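You operate a simulated robot arm through the tools that you are given. There is no shell and no other tool. Be economical: measure what you need, move in short steps, check, and stop when the job is done.

You run a simulated robot arm. Do the job below in one go: nothing can be reset, and whatever is moved stays where it is left.

TASK
Charge the mouse on its dock till its light turns green.
Fine: switch the dock on by its key, then lay the mouse on the PC end of the desk mat and switch the dock off again.
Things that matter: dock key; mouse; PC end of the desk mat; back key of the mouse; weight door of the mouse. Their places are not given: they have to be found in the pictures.

It is judged by the outcome, as a careful person would: the job done as asked, and still so three seconds after it is handed in. It fails if anything else is knocked over, pushed out of place, dropped, spilled or broken.

THE ROBOT
A 7-joint arm with a two-finger parallel gripper, fixed in place. Base frame: the origin is at the foot of the arm, x ahead of it, y to its left, z up; the work surface is at about z = 750. Lengths are in mm, angles in degrees, forces in N, time in s.
With the tool pointing down near the work surface it reaches from about 300 to 740 mm from the base axis. Its first joint turns from -115.0 to 115.0 degrees. Payload 3.91 kg.
Tool frame: the origin (TCP) lies between the finger pads and is the grasp point; the fingertips stand 30 mm ahead of it; z points along the fingers, y is the line along which they close. The gripper opens to 110 mm. The fingers are 20 mm wide and 10 mm thick; the gripper's body (48 by 112 mm) begins 55 mm behind the TCP.
Orientation is that of the tool frame in the base frame, as [roll, pitch, yaw] about the fixed x, y, z axes, in that order (R = Rz(yaw) Ry(pitch) Rx(roll)). With the fingers straight down and closing along the base's y, the tool's x points along the base's -x, its y along +y and its z along -z.

THE INTERFACE
- The arm moves only by the tool send_rows. Its argument "motion" is one flat list of numbers, 7 for each row, row after row: the turn, a rotation vector about the tool's x, y, z in units of 180 degrees (1.0 is 180 degrees), then the shift along the tool's x, y, z in units of 200 mm (1.0 is 200 mm), then the gripper command, from -1 (fully open) to 1 (shut), values between in proportion. In form: [rx, ry, rz, dx, dy, dz, hand, rx, ry, rz, dx, dy, dz, hand, ...]. A call has 1 to 10 rows; each row is the pose to reach, as a shift and turn from the pose commanded when the call began, along the tool's axes at that moment. A call with a number of a shift or a turn outside -1 to 1 is refused whole. Each row takes 0.2 s and may step no farther than 50 mm and 8.6 degrees from the row before; otherwise, or with a gripper value out of range, the whole call is refused. Where a pose cannot be reached the arm comes as near as it can. A force on the tool above 40 N (or 10 N above the force at the start of the call, whichever is more), or a blocked arm, ends the call early, and 0.2 s more pass. Each finger travels about 108 mm/s and halts on what it meets, pressing with about 30 N; the grip force reading is that of the motor and also rises with nothing between the fingers. The clock runs only during rows and for 0.2 s after the last one: add rows that repeat a pose to give the fingers time. It gives the time, the measured TCP pose, the force on the tool (base axes), the opening and the grip force at its end, in the units of the frame above (readings bear some noise).
- Cameras (640 x 400 px; columns grow to the right, rows downward): "scene" is fixed at [218.5, 651, 1323.2]; the picture's right is [-0.79, -0.61, 0.00], its down [-0.46, 0.60, -0.65] and it looks along [0.39, -0.52, -0.76] (base axes); focal length 308 px, centre (320, 200). "wrist" rides on the gripper at [-36, 0, -57] in the tool frame; the picture's right is [0.00, -1.00, 0.00], its down [0.97, 0.00, -0.24] and it looks along [0.24, 0.00, 0.97] (tool axes); focal length 218 px, centre (320, 200).
- snapshot(camera): a new picture of that camera. The clock stands still meanwhile.
- raise_lower(by): slides the trunk up (or, below 0, down) by that many mm; the arm rides with it, the base frame stays. It gives what a move gives, with no picture.
- locate(camera, pixels): for up to 12 pixels [column, row] of the newest picture of that camera ("zoom" is the newest enlarged one), the place [x, y, z] in the base frame of the surface seen there, good to about 2 mm. The clock stands still meanwhile.
- zoom(camera, box): a new picture of the part [left, top, right, bottom] of that camera's present view, enlarged. The clock stands still meanwhile.
- job_done(): hands the job in; it is judged then, once.

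Go step by step. Measure first, check grasps and placings, and put right what went wrong. The budget is 80 turns and 38 pictures, counting those below and the enlarged ones. Unless the task says otherwise, let go and move clear before handing in, and close with one line.

The tools are called after "Call:" as name(argument=value, ...) on one line, values as JSON. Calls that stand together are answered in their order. send_rows: Moves the arm, as the interface text tells. Its arguments: {"type":"object","properties":{"motion":{"type":"array"}},"required":["motion"]} The other tools are called the same way: raise_lower (by) slides the trunk up or down; snapshot (camera) takes a picture; locate (camera, pixels) gives the place of the surface under pixels of a picture; zoom (camera, box) takes an enlarged picture of a part of a camera's view; job_done () hands the job in.

At the start:

```text
t: 0.0
tool_pos: [410.0, 317.7, 1043.4]
ee_rot: [179.9, 0.0, -179.9]
ft_force: [0.0, -0.5, -0.6]
gripper_width: 110.1
grasp_force: 0.1
trunk travel left (down, up): [-750.0, 240.0]
```

scene: 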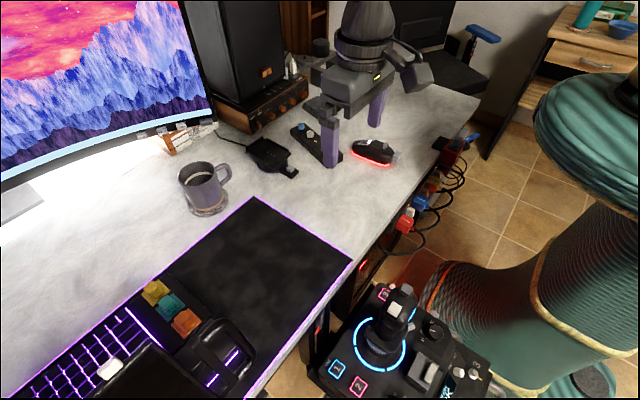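
wrist: 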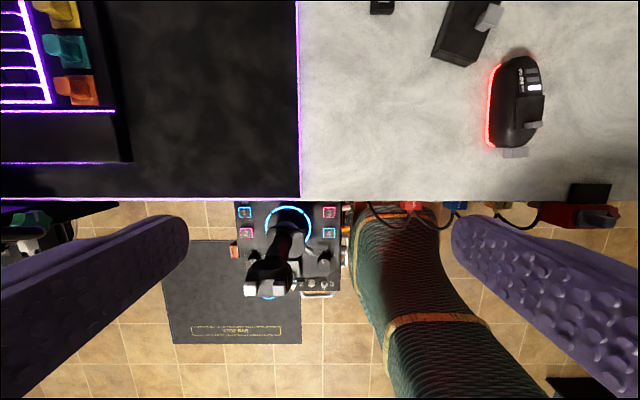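

The wrist view shows the mouse at about (515,105) with a red light, and objects that may be the dock near (465,30). In the scene view they are at (372,152) and (270,155). I'll enlarge both areas.

Call:
zoom(camera="scene", box=[230, 90, 430, 215])

Call:
zoom(camera="wrist", box=[360, 0, 640, 175])

```text
3.20 times, centred on (330, 152) of scene
```

zoom: 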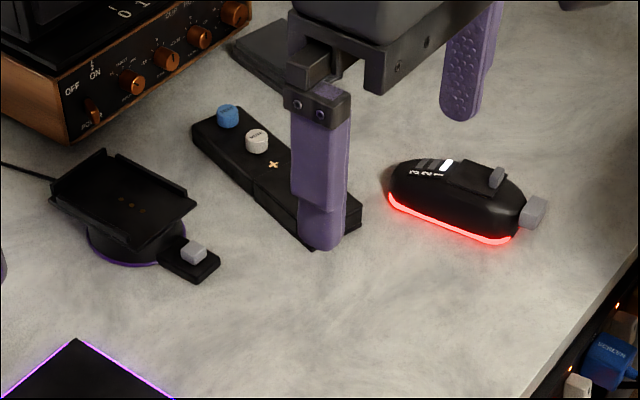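

```text
2.29 times, centred on (500, 88) of wrist
```

zoom: 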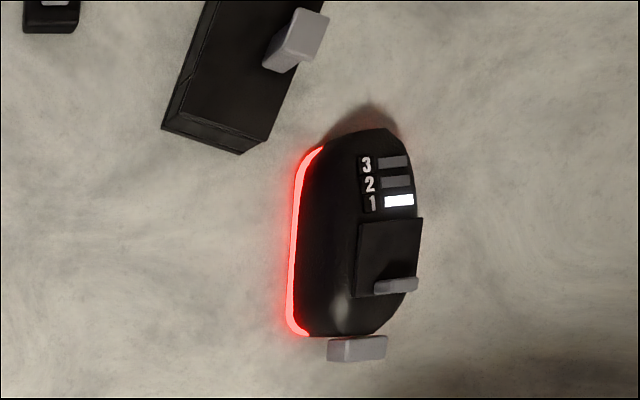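

The dock is the tray at zoom (125,200), with its grey key at (193,250). The mouse has a grey back key and a weight door on top. I'll measure points on all of them.

Call:
locate(camera="scene", pixels=[[269, 153], [261, 140], [291, 152], [273, 166], [246, 149], [290, 168], [257, 197], [351, 261], [300, 340], [168, 272], [383, 150], [200, 210]])

Call:
locate(camera="zoom", pixels=[[350, 140], [300, 240], [340, 240], [390, 255], [420, 235], [405, 285], [357, 348], [330, 350], [385, 348], [300, 330], [385, 130], [415, 170]])

Call:
zoom(camera="scene", box=[0, 190, 360, 400])

```text
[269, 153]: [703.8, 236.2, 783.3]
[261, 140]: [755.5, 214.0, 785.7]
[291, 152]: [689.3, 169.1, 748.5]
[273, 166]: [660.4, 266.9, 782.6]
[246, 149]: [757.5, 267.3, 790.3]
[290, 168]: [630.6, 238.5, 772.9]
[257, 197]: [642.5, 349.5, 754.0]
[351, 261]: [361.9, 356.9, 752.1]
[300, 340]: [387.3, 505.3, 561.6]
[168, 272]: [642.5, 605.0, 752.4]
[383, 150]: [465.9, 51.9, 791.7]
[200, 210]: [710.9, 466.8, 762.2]
```

```text
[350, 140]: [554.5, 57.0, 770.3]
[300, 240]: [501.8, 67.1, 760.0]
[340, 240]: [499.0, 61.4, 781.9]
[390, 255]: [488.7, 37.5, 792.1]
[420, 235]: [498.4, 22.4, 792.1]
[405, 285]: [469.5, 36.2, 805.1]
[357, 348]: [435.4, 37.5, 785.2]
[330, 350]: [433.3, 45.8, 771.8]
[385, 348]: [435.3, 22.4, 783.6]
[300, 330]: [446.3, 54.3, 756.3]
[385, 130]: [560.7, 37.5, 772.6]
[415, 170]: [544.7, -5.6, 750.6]
```

```text
1.78 times, centred on (180, 295) of scene
```

zoom: 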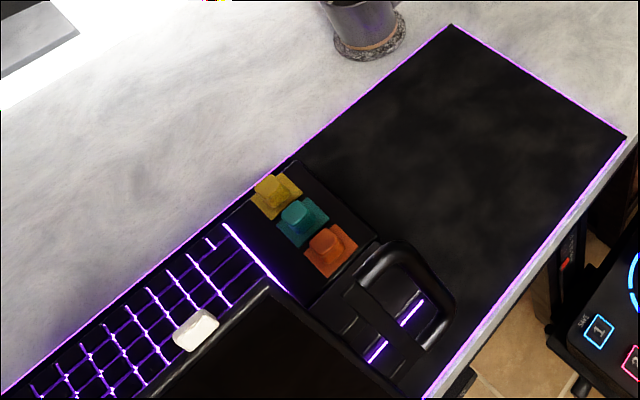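

The desk mat spans x of about 362–642 and starts at y≈350. I'll move over the dock for a view from above.

Call:
send_rows(motion=[0, 0, 0, -0.2, -0.08, 0, -1, 0, 0, 0, -0.4, -0.16, 0, -1, 0, 0, 0, -0.6, -0.24, 0, -1, 0, 0, 0, -0.8, -0.34, 0, -1, 0, 0, 0, -0.8, -0.34, 0, -1])

Call:
snapshot(camera="wrist")

Call:
snapshot(camera="scene")

```text
t: 1.2
tool_pos: [568.9, 248.2, 1044.5]
ee_rot: [-180.0, -0.1, -179.9]
ft_force: [0.3, 0.6, -0.1]
gripper_width: 109.8
grasp_force: 0.0
trunk travel left (down, up): [-750.0, 240.0]
```

```text
32 pictures are left
```

wrist: 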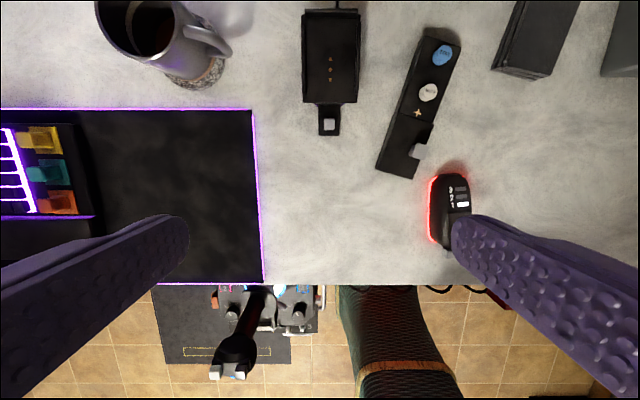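

```text
31 pictures are left
```

scene: 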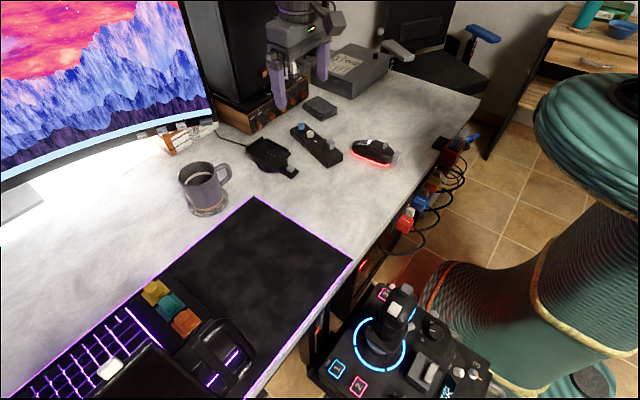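

Call:
zoom(camera="wrist", box=[270, 0, 510, 150])

Call:
zoom(camera="scene", box=[300, 120, 500, 400])

```text
2.67 times, centred on (390, 75) of wrist
```

zoom: 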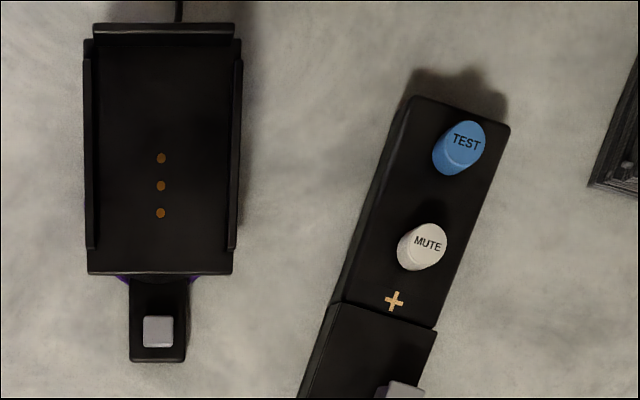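

```text
1.43 times, centred on (400, 260) of scene
```

zoom: 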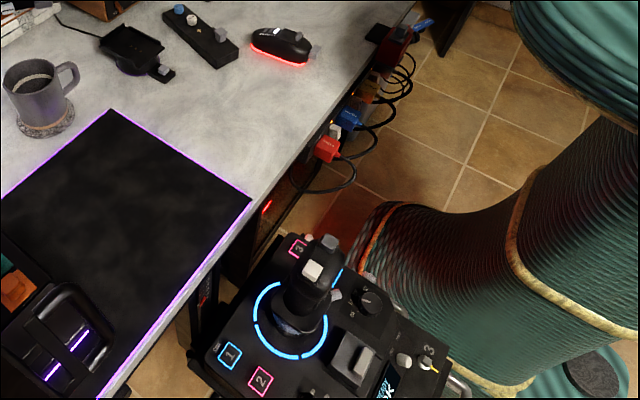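

The dock is an open-front tray with three pins, and the key sits on its front side. There's something under the desk with a red light near scene (362,267) that may be the PC, so I'll measure it together with the dock geometry.

Call:
locate(camera="scene", pixels=[[362, 267], [374, 262], [323, 318], [385, 230], [404, 222], [452, 140], [318, 330], [349, 262], [396, 245], [350, 285]])

Call:
locate(camera="wrist", pixels=[[329, 124], [308, 101], [353, 101], [330, 80], [330, 60], [304, 50], [359, 50], [331, 12], [330, 30], [330, 97], [300, 20], [321, 132]])

Call:
zoom(camera="scene", box=[300, 220, 420, 340])

```text
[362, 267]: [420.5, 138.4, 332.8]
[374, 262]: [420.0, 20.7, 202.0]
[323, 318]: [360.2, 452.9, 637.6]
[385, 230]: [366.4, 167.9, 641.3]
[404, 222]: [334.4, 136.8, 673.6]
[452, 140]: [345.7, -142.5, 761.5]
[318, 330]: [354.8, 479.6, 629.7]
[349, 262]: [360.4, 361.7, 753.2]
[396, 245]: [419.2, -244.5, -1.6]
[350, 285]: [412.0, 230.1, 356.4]
```

```text
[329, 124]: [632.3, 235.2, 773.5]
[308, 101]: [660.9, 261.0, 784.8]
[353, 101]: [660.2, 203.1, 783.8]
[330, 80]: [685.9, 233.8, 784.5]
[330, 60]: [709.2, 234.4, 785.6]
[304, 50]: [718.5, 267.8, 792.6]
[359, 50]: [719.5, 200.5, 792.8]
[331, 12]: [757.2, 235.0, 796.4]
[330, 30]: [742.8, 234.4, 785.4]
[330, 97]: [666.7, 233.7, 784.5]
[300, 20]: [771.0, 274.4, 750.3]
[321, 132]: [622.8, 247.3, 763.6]
```

```text
3.33 times, centred on (360, 280) of scene
```

zoom: 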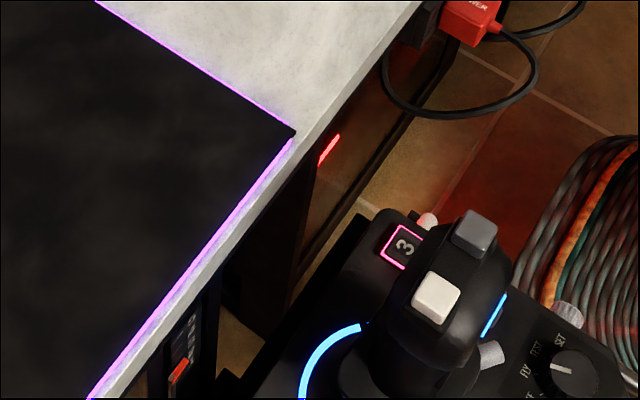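

The object with the red light, at about (420,138–230,200–356), looks like a PC tower under the mat's free (-y) end. I'll look at the left side of the desk to rule out another PC there.

Call:
send_rows(motion=[0, 0, 0, 0.1, 0.22, 0, -1, 0, 0, 0, 0.2, 0.44, 0, -1, 0, 0, 0, 0.3, 0.66, 0, -1, 0, 0, 0, 0.4, 0.88, 0, -1, 0, 0, 0, 0.4, 1.0, 0, -1])

Call:
snapshot(camera="wrist")

```text
t: 2.4
tool_pos: [489.6, 449.3, 1044.8]
ee_rot: [-180.0, 0.0, 179.9]
ft_force: [0.9, 0.6, 0.0]
gripper_width: 110.1
grasp_force: 0.0
trunk travel left (down, up): [-750.0, 240.0]
```

```text
27 pictures are left
```

wrist: 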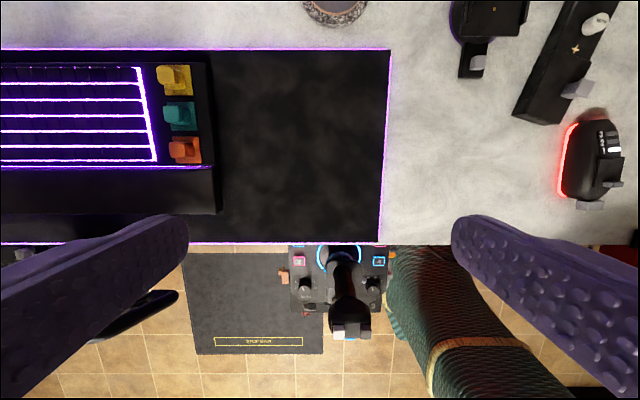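

The free end of the mat lies between y≈350 and the keyboard case, on the PC's side. Now I'll go over the dock key with the fingers closing.

Call:
send_rows(motion=[0, 0, 0, -0.142, -0.18, 0, -0.5, 0, 0, 0, -0.284, -0.36, 0, 0, 0, 0, 0, -0.426, -0.54, 0, 0.5, 0, 0, 0, -0.568, -0.72, 0, 1, 0, 0, 0, -0.712, -0.9, 0, 1, 0, 0, 0, -0.712, -1.0, 0.1, 1, 0, 0, 0, -0.712, -1.0, 0.3, 1, 0, 0, 0, -0.712, -1.0, 0.5, 1, 0, 0, 0, -0.712, -1.0, 0.7, 1, 0, 0, 0, -0.712, -1.0, 0.8, 1])

Call:
snapshot(camera="wrist")

```text
t: 4.6
tool_pos: [632.9, 249.5, 883.7]
ee_rot: [-179.9, -0.1, 180.0]
ft_force: [0.2, -0.1, -0.1]
gripper_width: 0.2
grasp_force: 29.9
trunk travel left (down, up): [-750.0, 240.0]
```

```text
26 pictures are left
```

wrist: 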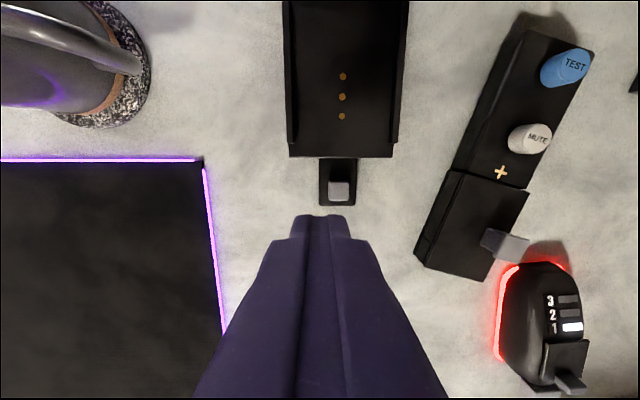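

Call:
locate(camera="wrist", pixels=[[339, 190], [330, 184], [349, 184], [339, 200], [325, 165], [350, 165], [343, 98], [289, 120], [404, 120], [297, 120], [393, 120], [342, 150]])

Call:
zoom(camera="wrist", box=[280, 130, 400, 215])

```text
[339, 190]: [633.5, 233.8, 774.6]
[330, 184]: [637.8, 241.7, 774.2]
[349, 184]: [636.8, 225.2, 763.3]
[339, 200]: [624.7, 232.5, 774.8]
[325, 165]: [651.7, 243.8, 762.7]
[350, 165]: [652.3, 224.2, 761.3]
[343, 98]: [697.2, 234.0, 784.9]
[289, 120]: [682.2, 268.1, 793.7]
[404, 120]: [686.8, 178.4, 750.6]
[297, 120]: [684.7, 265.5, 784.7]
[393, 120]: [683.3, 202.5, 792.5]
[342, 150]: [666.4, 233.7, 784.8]
```

```text
4.71 times, centred on (340, 172) of wrist
```

zoom: 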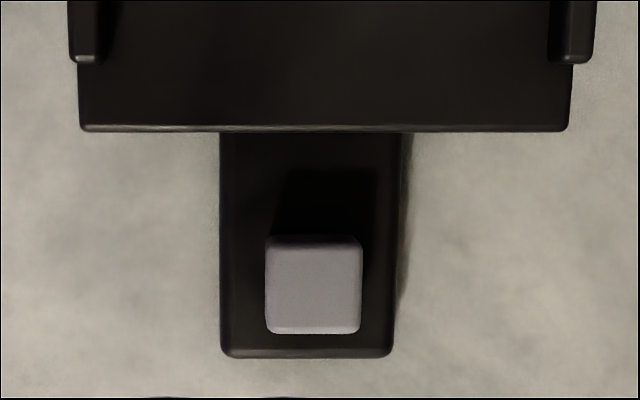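

The key top is at (632,234,774.6) on a base at z≈762. I'll line up above it and come down close.

Call:
send_rows(motion=[0, 0, 0, 0, -0.0775, 0.1, 1, 0, 0, 0, 0, -0.0775, 0.25, 1, 0, 0, 0, 0, -0.0775, 0.35, 1, 0, 0, 0, 0, -0.0775, 0.38, 1])

Call:
zoom(camera="scene", box=[230, 110, 350, 185])

```text
t: 5.6
tool_pos: [631.8, 235.1, 807.7]
ee_rot: [180.0, 0.0, -179.9]
ft_force: [0.6, -0.3, -0.7]
gripper_width: 0.0
grasp_force: 29.9
trunk travel left (down, up): [-750.0, 240.0]
```

```text
5.33 times, centred on (290, 148) of scene
```

zoom: 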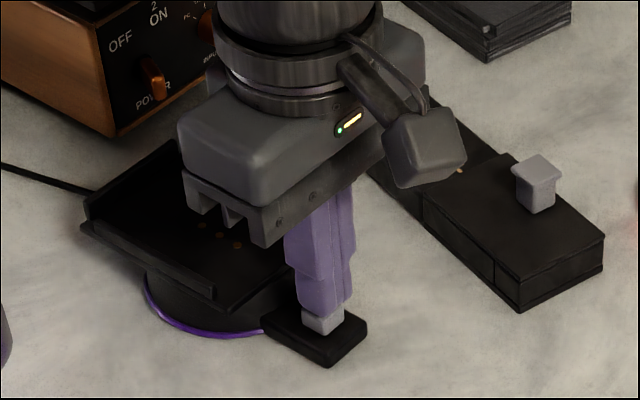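

The fingertips are right over the key. I'll press down in 1–2 mm steps and then back off.

Call:
send_rows(motion=[0, 0, 0, 0, 0, 0.015, 1, 0, 0, 0, 0, 0, 0.02, 1, 0, 0, 0, 0, 0, 0.025, 1, 0, 0, 0, 0, 0, 0.03, 1, 0, 0, 0, 0, 0, 0.035, 1, 0, 0, 0, 0, 0, 0.035, 1])

Call:
zoom(camera="scene", box=[230, 110, 350, 185])

```text
t: 7.0
tool_pos: [630.6, 233.6, 800.7]
ee_rot: [-180.0, 0.1, -180.0]
ft_force: [1.2, -1.3, 1.2]
gripper_width: 0.0
grasp_force: 30.3
trunk travel left (down, up): [-750.0, 240.0]
```

```text
5.33 times, centred on (290, 148) of scene
```

zoom: 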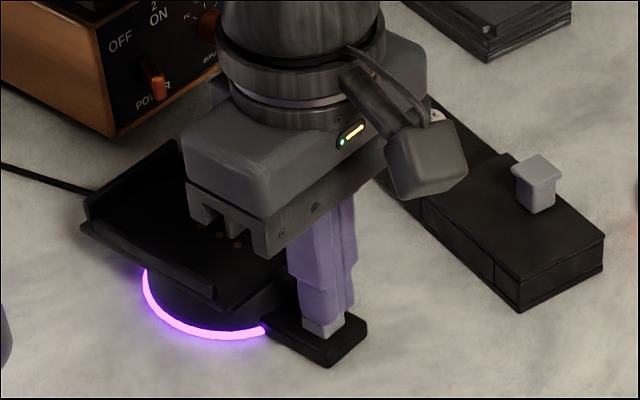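

The dock's ring lit up bright purple, so the dock is on. I'll lift off, check that it stays lit, and start moving to the mouse.

Call:
send_rows(motion=[0, 0, 0, 0, 0, -0.1, 1, 0, 0, 0, 0, 0, -0.3, 1, 0, 0, 0, 0, 0, -0.5, 0.5, 0, 0, 0, 0.15, -0.15, -0.52, 0, 0, 0, 0, 0.3, -0.3, -0.52, -0.5, 0, 0, 0, 0.42, -0.5, -0.52, -1, 0, 0, 0, 0.52, -0.7, -0.52, -1, 0, 0, 0, 0.62, -0.9, -0.52, -1, 0, 0, 0, 0.62, -1, -0.52, -1])

Call:
snapshot(camera="wrist")

Call:
zoom(camera="scene", box=[230, 90, 430, 215])

```text
t: 9.0
tool_pos: [507.4, 34.5, 904.3]
ee_rot: [180.0, 0.1, 180.0]
ft_force: [0.0, -0.4, 0.1]
gripper_width: 109.9
grasp_force: 0.0
trunk travel left (down, up): [-750.0, 240.0]
```

```text
22 pictures are left
```

wrist: 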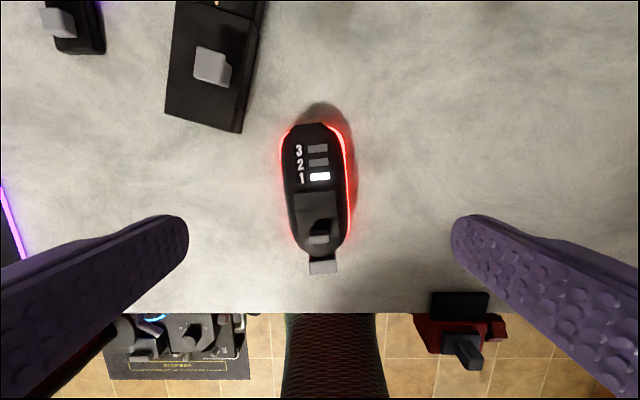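

```text
3.20 times, centred on (330, 152) of scene
```

zoom: 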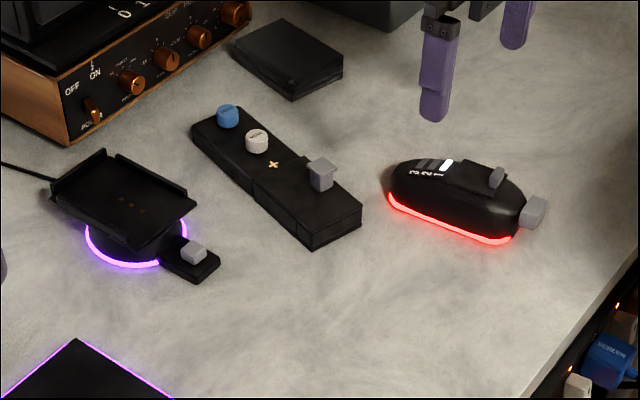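

The dock stays lit, and the mouse sits under the open hand. I'll enlarge it and measure its sides, ends and tilt.

Call:
zoom(camera="wrist", box=[240, 105, 400, 285])

Call:
locate(camera="wrist", pixels=[[320, 124], [284, 160], [345, 160], [292, 225], [348, 225], [288, 190], [349, 190], [320, 255], [322, 267], [312, 267], [334, 267], [318, 205]])

```text
2.22 times, centred on (320, 195) of wrist
```

zoom: 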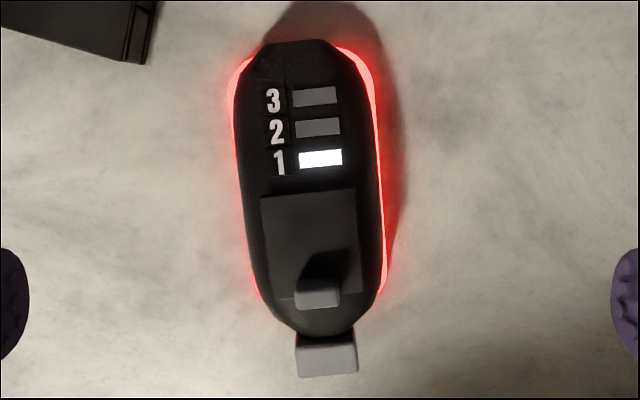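

```text
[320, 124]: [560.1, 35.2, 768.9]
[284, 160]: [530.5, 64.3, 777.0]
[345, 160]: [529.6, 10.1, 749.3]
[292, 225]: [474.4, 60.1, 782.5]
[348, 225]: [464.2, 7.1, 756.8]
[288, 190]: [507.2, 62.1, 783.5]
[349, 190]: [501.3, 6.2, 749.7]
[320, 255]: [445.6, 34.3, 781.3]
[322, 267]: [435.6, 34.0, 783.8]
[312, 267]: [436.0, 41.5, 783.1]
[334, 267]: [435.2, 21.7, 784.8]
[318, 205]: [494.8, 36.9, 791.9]
```

The mouse body runs from x≈445 to 560 and is about 51 mm wide. Its centre is near (502,38), turned about 5.5° toward +y. I'll turn the hand to match and lower it over the sides, clear of the door tab and the back key.

Call:
send_rows(motion=[0, 0, -0.0306, 0.087, 0.0075, 0.1, -0.455, 0, 0, -0.0306, 0.087, 0.0075, 0.3, -0.455, 0, 0, -0.0306, 0.087, 0.0075, 0.48, -0.455, 0, 0, -0.0306, 0.087, 0.0075, 0.55, -0.455])

Call:
snapshot(camera="wrist")

Call:
zoom(camera="scene", box=[320, 90, 440, 190])

```text
t: 10.0
tool_pos: [490.1, 37.4, 795.4]
ee_rot: [-179.9, 0.1, -174.5]
ft_force: [0.1, 0.1, 0.8]
gripper_width: 80.1
grasp_force: 0.1
trunk travel left (down, up): [-750.0, 240.0]
```

```text
19 pictures are left
```

wrist: 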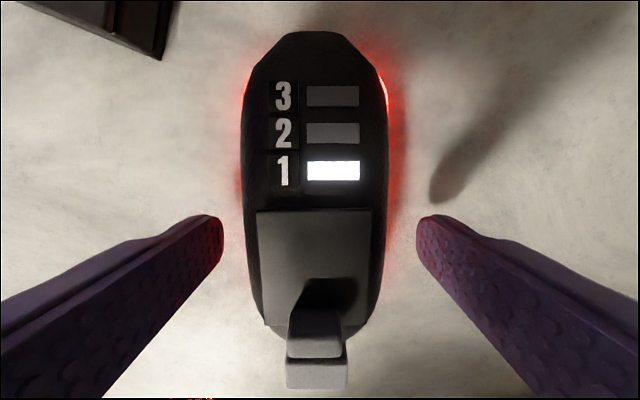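

```text
4.00 times, centred on (380, 140) of scene
```

zoom: 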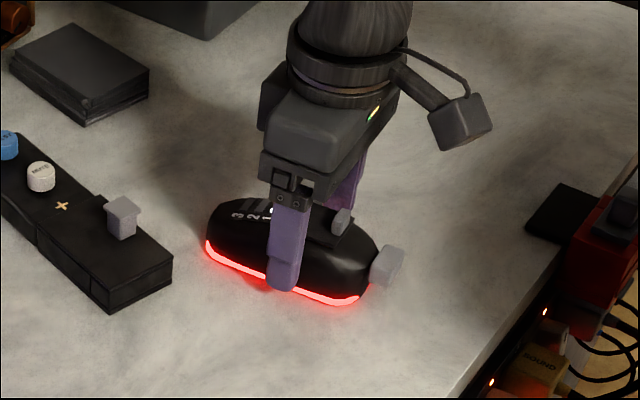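

The hand straddles the mouse with the axes aligned, and the mouse is about 2 mm toward +y. I'll shift to centre it and close.

Call:
send_rows(motion=[0, 0, 0, 0, 0.01, 0, -0.455, 0, 0, 0, 0, 0.01, 0, 0.0, 0, 0, 0, 0, 0.01, 0, 0.3, 0, 0, 0, 0, 0.01, 0, 0.5, 0, 0, 0, 0, 0.01, 0, 0.5])

```text
t: 11.2
tool_pos: [489.8, 37.5, 794.5]
ee_rot: [180.0, 0.1, -174.5]
ft_force: [-0.3, -0.1, 0.1]
gripper_width: 57.2
grasp_force: 30.0
trunk travel left (down, up): [-750.0, 240.0]
```

It's gripped at 57 mm with 30 N. I'll lift and check the hold.

Call:
send_rows(motion=[0, 0, 0, 0, 0, -0.05, 0.5, 0, 0, 0, 0, 0, -0.2, 0.5, 0, 0, 0, 0, 0, -0.4, 0.5, 0, 0, 0, 0, 0, -0.5, 0.5, 0, 0, 0, 0, 0, -0.5, 0.5])

Call:
snapshot(camera="wrist")

Call:
zoom(camera="scene", box=[310, 60, 450, 180])

```text
t: 12.4
tool_pos: [489.2, 35.6, 893.5]
ee_rot: [180.0, 0.0, -174.5]
ft_force: [-0.5, -0.5, -0.7]
gripper_width: 57.2
grasp_force: 29.4
trunk travel left (down, up): [-750.0, 240.0]
```

```text
17 pictures are left
```

wrist: 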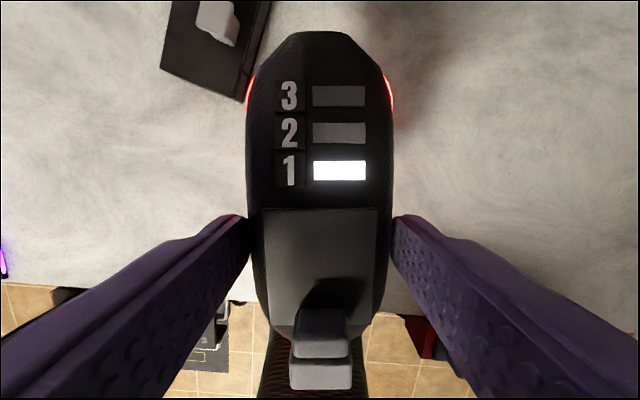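

```text
3.33 times, centred on (380, 120) of scene
```

zoom: 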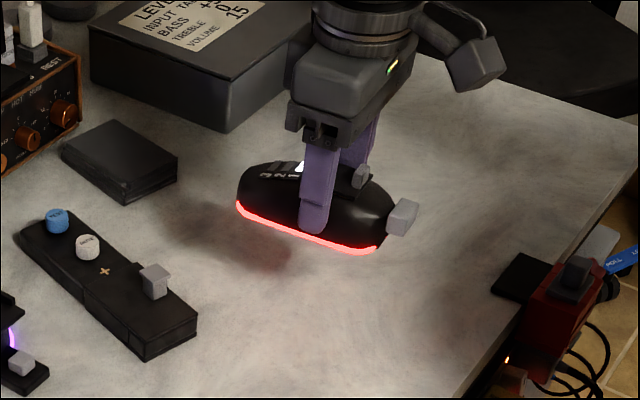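

The mouse is held level and straight. I'll measure its front and tail relative to the TCP.

Call:
locate(camera="wrist", pixels=[[318, 34], [290, 40], [345, 40], [249, 120], [393, 120], [320, 383], [318, 240], [318, 60]])

```text
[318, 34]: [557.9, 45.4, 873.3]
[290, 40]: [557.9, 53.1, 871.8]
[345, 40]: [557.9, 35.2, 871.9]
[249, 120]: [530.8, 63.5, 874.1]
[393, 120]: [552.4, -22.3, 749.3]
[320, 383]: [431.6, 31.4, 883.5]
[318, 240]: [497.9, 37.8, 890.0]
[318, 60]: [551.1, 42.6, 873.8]
```

The mouse's front is about 70.5 mm ahead of the TCP and it's offset about 1.5 mm to +y. I'll carry it to a spot in front of and above the dock, squaring the hand up on the way.

Call:
send_rows(motion=[0, 0, 0.005, -0.149, 0.151, 0, 0.5, 0, 0, 0.01, -0.298, 0.301, 0, 0.5, 0, 0, 0.015, -0.447, 0.452, 0, 0.5, 0, 0, 0.02, -0.597, 0.603, 0, 0.5, 0, 0, 0.025, -0.746, 0.753, 0, 0.5, 0, 0, 0.0306, -0.895, 0.904, 0, 0.5, 0, 0, 0.0306, -0.895, 0.904, 0, 0.5])

Call:
snapshot(camera="wrist")

Call:
locate(camera="scene", pixels=[[240, 120], [255, 125], [290, 105], [280, 80], [260, 50], [220, 40], [225, 95]])

```text
t: 14.0
tool_pos: [651.3, 235.1, 893.7]
ee_rot: [-180.0, 0.0, 179.9]
ft_force: [0.8, -0.3, -0.5]
gripper_width: 57.2
grasp_force: 30.2
trunk travel left (down, up): [-750.0, 240.0]
```

```text
15 pictures are left
```

wrist: 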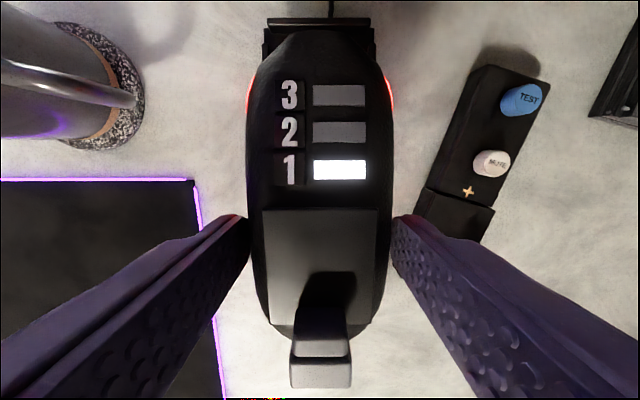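

```text
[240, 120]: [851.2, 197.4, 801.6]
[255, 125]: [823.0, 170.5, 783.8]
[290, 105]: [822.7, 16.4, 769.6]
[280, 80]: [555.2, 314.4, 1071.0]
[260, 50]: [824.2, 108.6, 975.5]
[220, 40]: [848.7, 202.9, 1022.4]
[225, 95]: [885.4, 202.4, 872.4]
```

The tray's back wall shows just ahead of the mouse at (320,22). I'll measure the wall and the mouse front in this view.

Call:
zoom(camera="wrist", box=[240, 0, 400, 100])

Call:
locate(camera="wrist", pixels=[[320, 20], [320, 23], [320, 27], [267, 45], [275, 45], [375, 45], [367, 45], [318, 33], [292, 40], [348, 40], [264, 40], [377, 40]])

```text
4.00 times, centred on (320, 50) of wrist
```

zoom: 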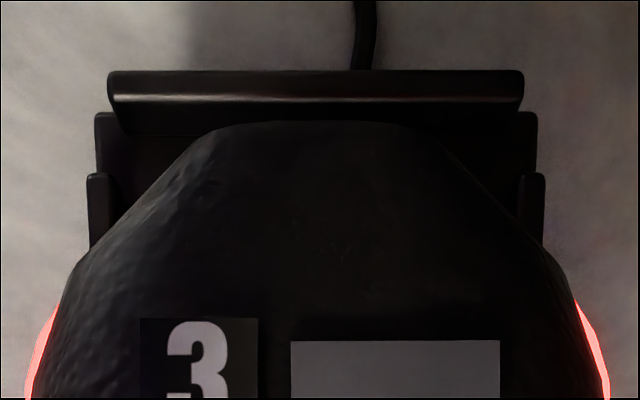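

```text
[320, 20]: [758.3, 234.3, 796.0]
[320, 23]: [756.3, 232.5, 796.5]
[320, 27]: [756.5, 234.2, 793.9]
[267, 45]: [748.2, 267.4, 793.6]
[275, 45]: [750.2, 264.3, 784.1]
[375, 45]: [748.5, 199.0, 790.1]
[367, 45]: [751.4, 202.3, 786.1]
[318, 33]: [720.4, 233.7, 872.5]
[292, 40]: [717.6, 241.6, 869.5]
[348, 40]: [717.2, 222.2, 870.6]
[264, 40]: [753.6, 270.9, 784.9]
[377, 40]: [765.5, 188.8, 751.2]
```

The back wall's inner face is at x≈756 and the tray is centred on y≈234. I'll go to TCP (683,234) and lower to just above the tray floor.

Call:
send_rows(motion=[0, 0, 0, -0.1585, -0.006, 0, 0.5, 0, 0, 0, -0.1585, -0.006, 0.1, 0.5, 0, 0, 0, -0.1585, -0.006, 0.2, 0.5, 0, 0, 0, -0.1585, -0.006, 0.27, 0.5, 0, 0, 0, -0.1585, -0.006, 0.3, 0.5, 0, 0, 0, -0.1585, -0.006, 0.3, 0.5])

Call:
zoom(camera="scene", box=[220, 95, 340, 190])

Call:
snapshot(camera="wrist")

```text
t: 15.4
tool_pos: [682.4, 233.8, 832.3]
ee_rot: [180.0, 0.1, 180.0]
ft_force: [-0.6, 0.2, -1.2]
gripper_width: 57.4
grasp_force: 30.0
trunk travel left (down, up): [-750.0, 240.0]
```

```text
4.21 times, centred on (280, 142) of scene
```

zoom: 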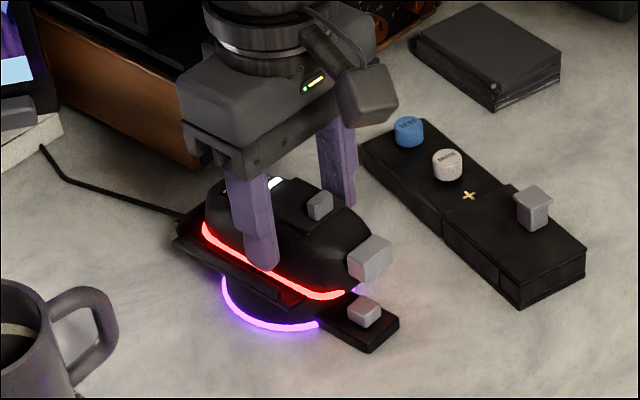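

```text
12 pictures are left
```

wrist: 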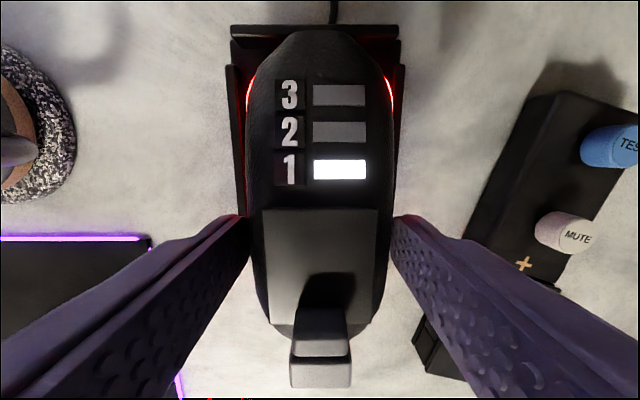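

The mouse sits centred between the tray walls. I'll lower it the last few millimetres and feel for contact.

Call:
send_rows(motion=[0, 0, 0, 0, 0, 0.005, 0.5, 0, 0, 0, 0, 0, 0.01, 0.5, 0, 0, 0, 0, 0, 0.0125, 0.5, 0, 0, 0, 0, 0, 0.0125, 0.5])

Call:
zoom(camera="scene", box=[220, 95, 340, 190])

```text
t: 16.4
tool_pos: [682.2, 232.8, 833.4]
ee_rot: [180.0, 0.0, 179.9]
ft_force: [-0.3, -0.3, -0.8]
gripper_width: 57.4
grasp_force: 29.5
trunk travel left (down, up): [-750.0, 240.0]
```

```text
4.21 times, centred on (280, 142) of scene
```

zoom: 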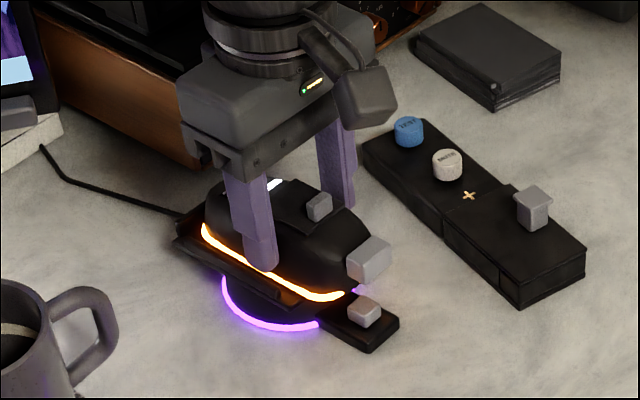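

The light turned amber, so it's charging. I'll keep it in place and wait.

Call:
send_rows(motion=[0, 0, 0, 0, 0, 0, 0.5, 0, 0, 0, 0, 0, 0, 0.5, 0, 0, 0, 0, 0, 0, 0.5, 0, 0, 0, 0, 0, 0, 0.5, 0, 0, 0, 0, 0, 0, 0.5, 0, 0, 0, 0, 0, 0, 0.5, 0, 0, 0, 0, 0, 0, 0.5, 0, 0, 0, 0, 0, 0, 0.5, 0, 0, 0, 0, 0, 0, 0.5, 0, 0, 0, 0, 0, 0, 0.5])

Call:
send_rows(motion=[0, 0, 0, 0, 0, 0, 0.5, 0, 0, 0, 0, 0, 0, 0.5, 0, 0, 0, 0, 0, 0, 0.5, 0, 0, 0, 0, 0, 0, 0.5, 0, 0, 0, 0, 0, 0, 0.5, 0, 0, 0, 0, 0, 0, 0.5, 0, 0, 0, 0, 0, 0, 0.5, 0, 0, 0, 0, 0, 0, 0.5, 0, 0, 0, 0, 0, 0, 0.5, 0, 0, 0, 0, 0, 0, 0.5])

Call:
zoom(camera="scene", box=[220, 95, 340, 190])

```text
t: 18.6
tool_pos: [682.8, 233.4, 830.8]
ee_rot: [180.0, 0.0, 180.0]
ft_force: [-0.4, -0.4, -0.7]
gripper_width: 57.2
grasp_force: 29.9
trunk travel left (down, up): [-750.0, 240.0]
```

```text
t: 20.8
tool_pos: [683.5, 233.1, 832.3]
ee_rot: [180.0, 0.1, 179.9]
ft_force: [0.8, -0.2, -0.3]
gripper_width: 57.1
grasp_force: 29.7
trunk travel left (down, up): [-750.0, 240.0]
```

```text
4.21 times, centred on (280, 142) of scene
```

zoom: 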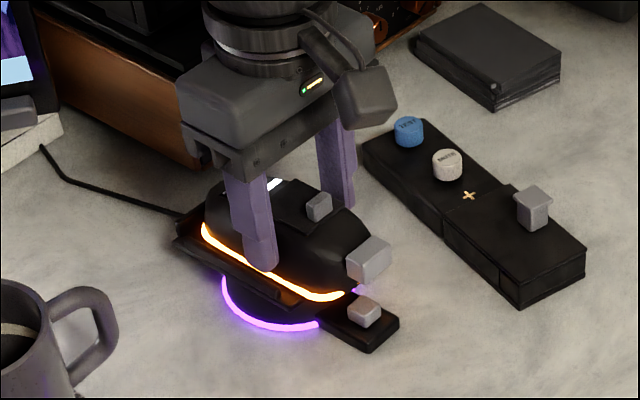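

It's still amber. I'll wait longer before the next look.

Call:
send_rows(motion=[0, 0, 0, 0, 0, 0, 0.5, 0, 0, 0, 0, 0, 0, 0.5, 0, 0, 0, 0, 0, 0, 0.5, 0, 0, 0, 0, 0, 0, 0.5, 0, 0, 0, 0, 0, 0, 0.5, 0, 0, 0, 0, 0, 0, 0.5, 0, 0, 0, 0, 0, 0, 0.5, 0, 0, 0, 0, 0, 0, 0.5, 0, 0, 0, 0, 0, 0, 0.5, 0, 0, 0, 0, 0, 0, 0.5])

Call:
send_rows(motion=[0, 0, 0, 0, 0, 0, 0.5, 0, 0, 0, 0, 0, 0, 0.5, 0, 0, 0, 0, 0, 0, 0.5, 0, 0, 0, 0, 0, 0, 0.5, 0, 0, 0, 0, 0, 0, 0.5, 0, 0, 0, 0, 0, 0, 0.5, 0, 0, 0, 0, 0, 0, 0.5, 0, 0, 0, 0, 0, 0, 0.5, 0, 0, 0, 0, 0, 0, 0.5, 0, 0, 0, 0, 0, 0, 0.5])

Call:
send_rows(motion=[0, 0, 0, 0, 0, 0, 0.5, 0, 0, 0, 0, 0, 0, 0.5, 0, 0, 0, 0, 0, 0, 0.5, 0, 0, 0, 0, 0, 0, 0.5, 0, 0, 0, 0, 0, 0, 0.5, 0, 0, 0, 0, 0, 0, 0.5, 0, 0, 0, 0, 0, 0, 0.5, 0, 0, 0, 0, 0, 0, 0.5, 0, 0, 0, 0, 0, 0, 0.5, 0, 0, 0, 0, 0, 0, 0.5])

Call:
send_rows(motion=[0, 0, 0, 0, 0, 0, 0.5, 0, 0, 0, 0, 0, 0, 0.5, 0, 0, 0, 0, 0, 0, 0.5, 0, 0, 0, 0, 0, 0, 0.5, 0, 0, 0, 0, 0, 0, 0.5, 0, 0, 0, 0, 0, 0, 0.5, 0, 0, 0, 0, 0, 0, 0.5, 0, 0, 0, 0, 0, 0, 0.5, 0, 0, 0, 0, 0, 0, 0.5, 0, 0, 0, 0, 0, 0, 0.5])

Call:
zoom(camera="scene", box=[220, 95, 340, 190])

```text
t: 23.0
tool_pos: [681.9, 232.0, 832.6]
ee_rot: [180.0, 0.2, 180.0]
ft_force: [0.2, 0.1, -1.7]
gripper_width: 57.5
grasp_force: 29.5
trunk travel left (down, up): [-750.0, 240.0]
```

```text
t: 25.2
tool_pos: [682.8, 233.1, 831.7]
ee_rot: [-180.0, 0.0, -180.0]
ft_force: [-0.4, -0.1, -0.9]
gripper_width: 57.1
grasp_force: 30.1
trunk travel left (down, up): [-750.0, 240.0]
```

```text
t: 27.4
tool_pos: [682.0, 233.3, 831.1]
ee_rot: [180.0, -0.1, 179.9]
ft_force: [-1.0, 0.0, -0.3]
gripper_width: 57.1
grasp_force: 30.2
trunk travel left (down, up): [-750.0, 240.0]
```

```text
t: 29.6
tool_pos: [682.4, 233.1, 831.7]
ee_rot: [180.0, 0.0, -179.9]
ft_force: [-1.2, -0.2, -0.9]
gripper_width: 57.2
grasp_force: 29.7
trunk travel left (down, up): [-750.0, 240.0]
```

```text
4.21 times, centred on (280, 142) of scene
```

zoom: 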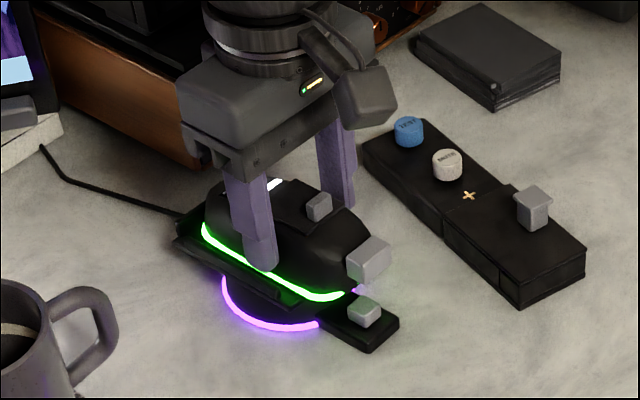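

The light is green. I'll lift the mouse out and carry it above the free end of the mat, passing clear of the mug.

Call:
send_rows(motion=[0, 0, 0, 0, 0, -0.2, 0.5, 0, 0, 0, 0, 0, -0.4, 0.5, 0, 0, 0, 0.2, 0.1, -0.4, 0.5, 0, 0, 0, 0.36, 0.26, -0.4, 0.5, 0, 0, 0, 0.52, 0.42, -0.4, 0.5, 0, 0, 0, 0.67, 0.58, -0.4, 0.5, 0, 0, 0, 0.82, 0.74, -0.4, 0.5, 0, 0, 0, 0.96, 0.9, -0.4, 0.5, 0, 0, 0, 0.96, 0.985, -0.4, 0.5, 0, 0, 0, 0.96, 0.985, -0.4, 0.5])

Call:
snapshot(camera="wrist")

```text
t: 31.8
tool_pos: [490.9, 431.2, 914.0]
ee_rot: [-180.0, 0.0, -179.9]
ft_force: [0.5, 0.4, -1.4]
gripper_width: 57.3
grasp_force: 29.9
trunk travel left (down, up): [-750.0, 240.0]
```

```text
8 pictures are left
```

wrist: 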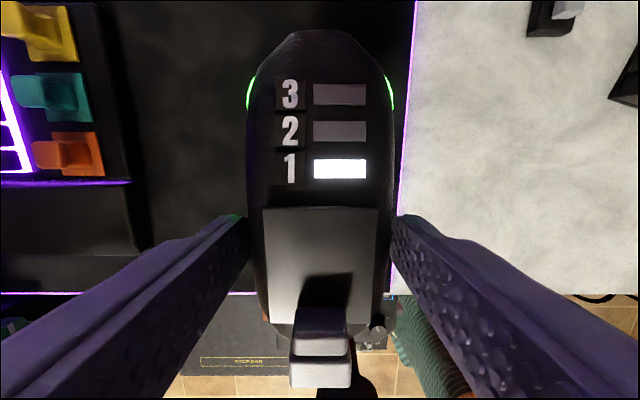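

The mouse is above the free end of the mat and still green. I'll confirm the mat's limits under it.

Call:
locate(camera="wrist", pixels=[[200, 150], [402, 150], [145, 180], [230, 290], [408, 60], [410, 20], [220, 100]])

```text
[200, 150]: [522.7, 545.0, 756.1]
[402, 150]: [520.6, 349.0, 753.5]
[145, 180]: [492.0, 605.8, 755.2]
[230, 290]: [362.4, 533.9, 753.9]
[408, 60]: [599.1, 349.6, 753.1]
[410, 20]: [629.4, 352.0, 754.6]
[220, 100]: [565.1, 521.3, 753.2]
```

The mat is free from y≈350 to 605 with its top at about z=754. I'll lower to just above contact.

Call:
send_rows(motion=[0, 0, 0, 0, 0, 0.15, 0.5, 0, 0, 0, 0, 0, 0.35, 0.5, 0, 0, 0, 0, 0, 0.5, 0.5, 0, 0, 0, 0, 0, 0.54, 0.5, 0, 0, 0, 0, 0, 0.54, 0.5])

Call:
send_rows(motion=[0, 0, 0, 0, 0, 0.005, 0.5, 0, 0, 0, 0, 0, 0.01, 0.5, 0, 0, 0, 0, 0, 0.01, 0.5])

Call:
zoom(camera="scene", box=[200, 160, 360, 290])

```text
t: 33.0
tool_pos: [489.7, 432.4, 806.0]
ee_rot: [-180.0, -0.1, -180.0]
ft_force: [1.2, 0.1, -1.2]
gripper_width: 57.5
grasp_force: 29.8
trunk travel left (down, up): [-750.0, 240.0]
```

```text
t: 33.8
tool_pos: [489.8, 430.5, 802.8]
ee_rot: [180.0, 0.0, 180.0]
ft_force: [-0.1, 0.0, -2.2]
gripper_width: 57.2
grasp_force: 30.1
trunk travel left (down, up): [-750.0, 240.0]
```

```text
3.08 times, centred on (280, 225) of scene
```

zoom: 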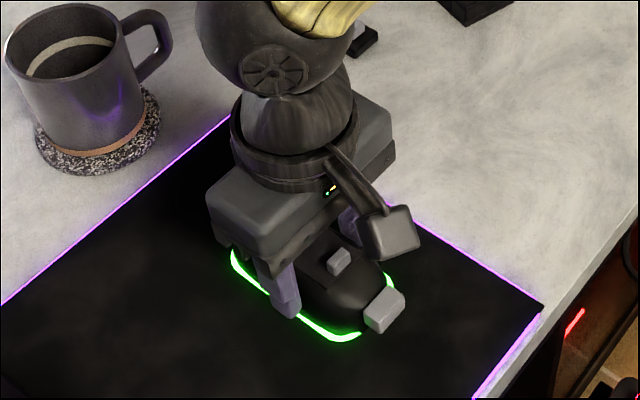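

The mouse is almost down with no contact force yet. I'll creep lower.

Call:
send_rows(motion=[0, 0, 0, 0, 0, 0.005, 0.5, 0, 0, 0, 0, 0, 0.01, 0.5, 0, 0, 0, 0, 0, 0.01, 0.5])

Call:
send_rows(motion=[0, 0, 0, 0, 0, 0.005, 0.5, 0, 0, 0, 0, 0, 0.01, 0.5, 0, 0, 0, 0, 0, 0.01, 0.5])

```text
t: 34.6
tool_pos: [489.8, 430.9, 800.1]
ee_rot: [179.9, 0.0, 179.9]
ft_force: [-0.2, -0.4, -1.9]
gripper_width: 57.0
grasp_force: 30.2
trunk travel left (down, up): [-750.0, 240.0]
```

```text
t: 35.4
tool_pos: [492.0, 431.3, 799.9]
ee_rot: [180.0, 0.0, -179.9]
ft_force: [-1.1, -2.3, 3.8]
gripper_width: 57.3
grasp_force: 29.8
trunk travel left (down, up): [-750.0, 240.0]
```

Contact shows (+3.8 N in z). I'll open slowly and rise straight up.

Call:
send_rows(motion=[0, 0, 0, 0, 0, 0, -0.3, 0, 0, 0, 0, 0, 0, -0.455, 0, 0, 0, 0, 0, 0, -0.455, 0, 0, 0, 0, 0, -0.1, -0.455, 0, 0, 0, 0, 0, -0.3, -0.455, 0, 0, 0, 0, 0, -0.5, -0.455, 0, 0, 0, 0, 0, -0.6, -0.455, 0, 0, 0, 0, 0, -0.6, 0])

Call:
snapshot(camera="wrist")

```text
t: 37.2
tool_pos: [490.1, 432.6, 918.2]
ee_rot: [180.0, 0.0, -180.0]
ft_force: [-0.1, 0.0, 0.0]
gripper_width: 54.8
grasp_force: 0.1
trunk travel left (down, up): [-750.0, 240.0]
```

```text
6 pictures are left
```

wrist: 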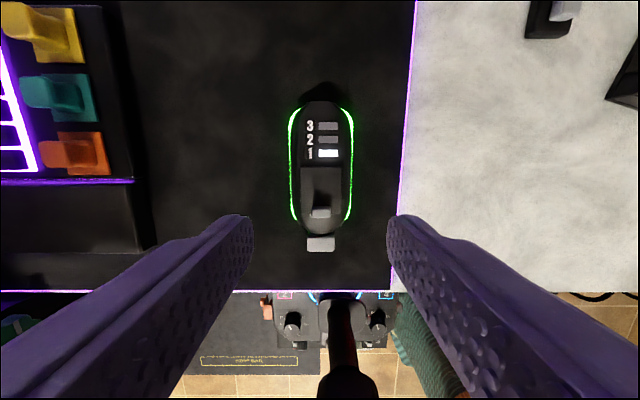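

The mouse lies on the mat's PC end, still green and free of the hand. Next I'll close the fingers and go back over the dock key.

Call:
send_rows(motion=[0, 0, 0, -0.12, -0.165, 0, 0.5, 0, 0, 0, -0.24, -0.33, 0, 1, 0, 0, 0, -0.36, -0.495, 0, 1, 0, 0, 0, -0.48, -0.66, 0, 1, 0, 0, 0, -0.6, -0.825, 0, 1, 0, 0, 0, -0.71, -0.985, 0, 1, 0, 0, 0, -0.71, -0.985, 0.2, 1, 0, 0, 0, -0.71, -0.985, 0.4, 1, 0, 0, 0, -0.71, -0.985, 0.5, 1, 0, 0, 0, -0.71, -0.985, 0.5, 1])

Call:
zoom(camera="scene", box=[230, 110, 350, 185])

```text
t: 39.4
tool_pos: [633.0, 233.0, 819.3]
ee_rot: [180.0, 0.0, -180.0]
ft_force: [-0.1, -0.2, 0.0]
gripper_width: 0.0
grasp_force: 29.5
trunk travel left (down, up): [-750.0, 240.0]
```

```text
5.33 times, centred on (290, 148) of scene
```

zoom: 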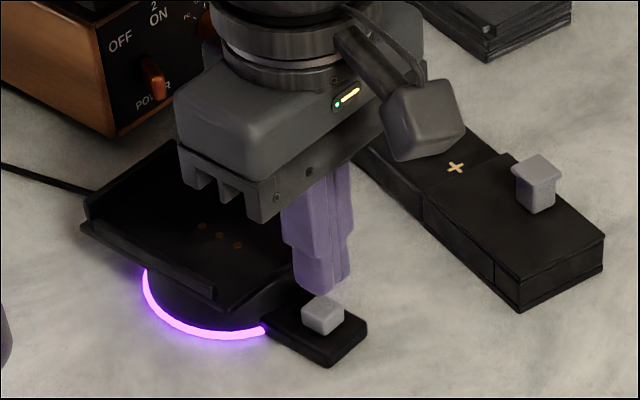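

The fingers are over the key, and the ring is still lit. I'll press once to about the same depth as before.

Call:
send_rows(motion=[0, 0, 0, 0, 0, 0.055, 1, 0, 0, 0, 0, 0, 0.07, 1, 0, 0, 0, 0, 0, 0.08, 1, 0, 0, 0, 0, 0, 0.09, 1, 0, 0, 0, 0, 0, 0.093, 1, 0, 0, 0, 0, 0, 0.093, 1])

Call:
zoom(camera="scene", box=[230, 110, 350, 185])

```text
t: 40.8
tool_pos: [632.8, 233.1, 800.2]
ee_rot: [-180.0, 0.0, -180.0]
ft_force: [1.9, 0.3, 1.9]
gripper_width: 0.1
grasp_force: 29.8
trunk travel left (down, up): [-750.0, 240.0]
```

```text
5.33 times, centred on (290, 148) of scene
```

zoom: 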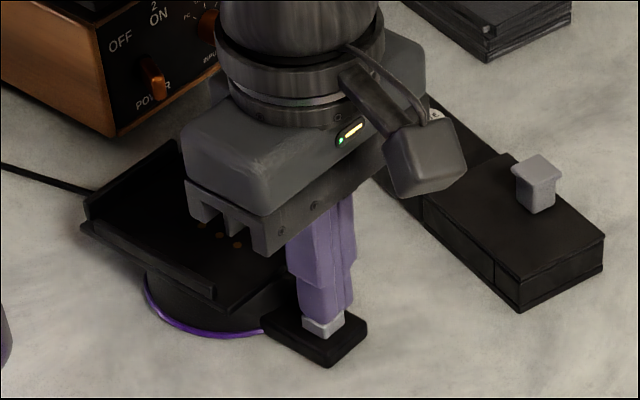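

The ring went dark, so the dock is off. I'll lift clear and take a last look.

Call:
send_rows(motion=[0, 0, 0, 0, 0, -0.1, 1, 0, 0, 0, 0, 0, -0.3, 1, 0, 0, 0, 0, 0, -0.5, 1, 0, 0, 0, 0, 0, -0.7, 1, 0, 0, 0, 0, 0, -0.9, 1, 0, 0, 0, 0, 0, -0.9, 1])

Call:
snapshot(camera="scene")

Call:
zoom(camera="scene", box=[180, 110, 360, 290])

```text
t: 42.2
tool_pos: [633.0, 230.9, 981.6]
ee_rot: [-180.0, -0.1, -180.0]
ft_force: [-0.1, 0.2, -0.6]
gripper_width: 0.0
grasp_force: 30.0
trunk travel left (down, up): [-750.0, 240.0]
```

```text
3 pictures are left
```

scene: 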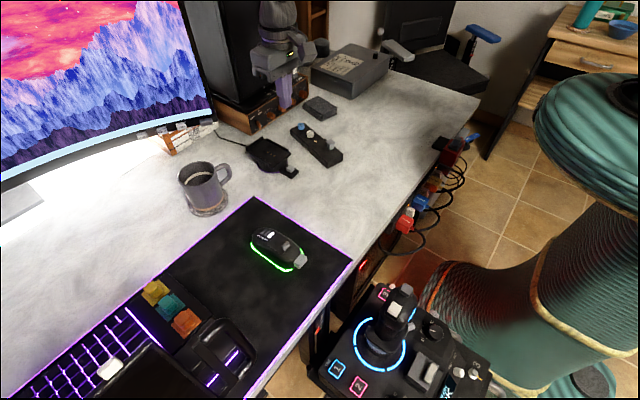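

```text
2.22 times, centred on (270, 200) of scene
```

zoom: 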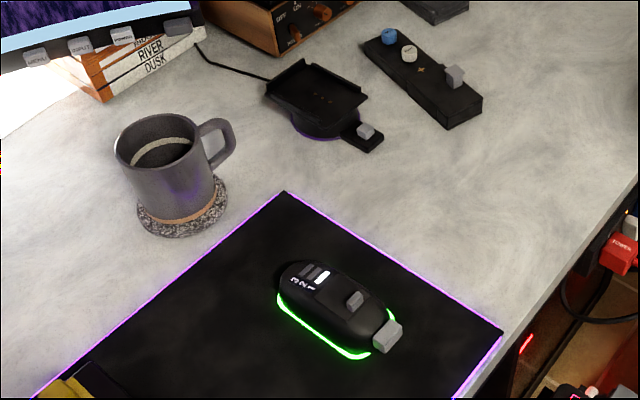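

The mouse shows green on the PC end of the mat, the dock is dark, and nothing else has moved. I'm handing in.

Call:
job_done()

```text
The job is handed in.
```

The mouse charged until its light turned green and now lies on the PC end of the desk mat; the dock is switched off, and I took the mat's free end as the PC end because what looks like the PC tower stands under that side of the desk.
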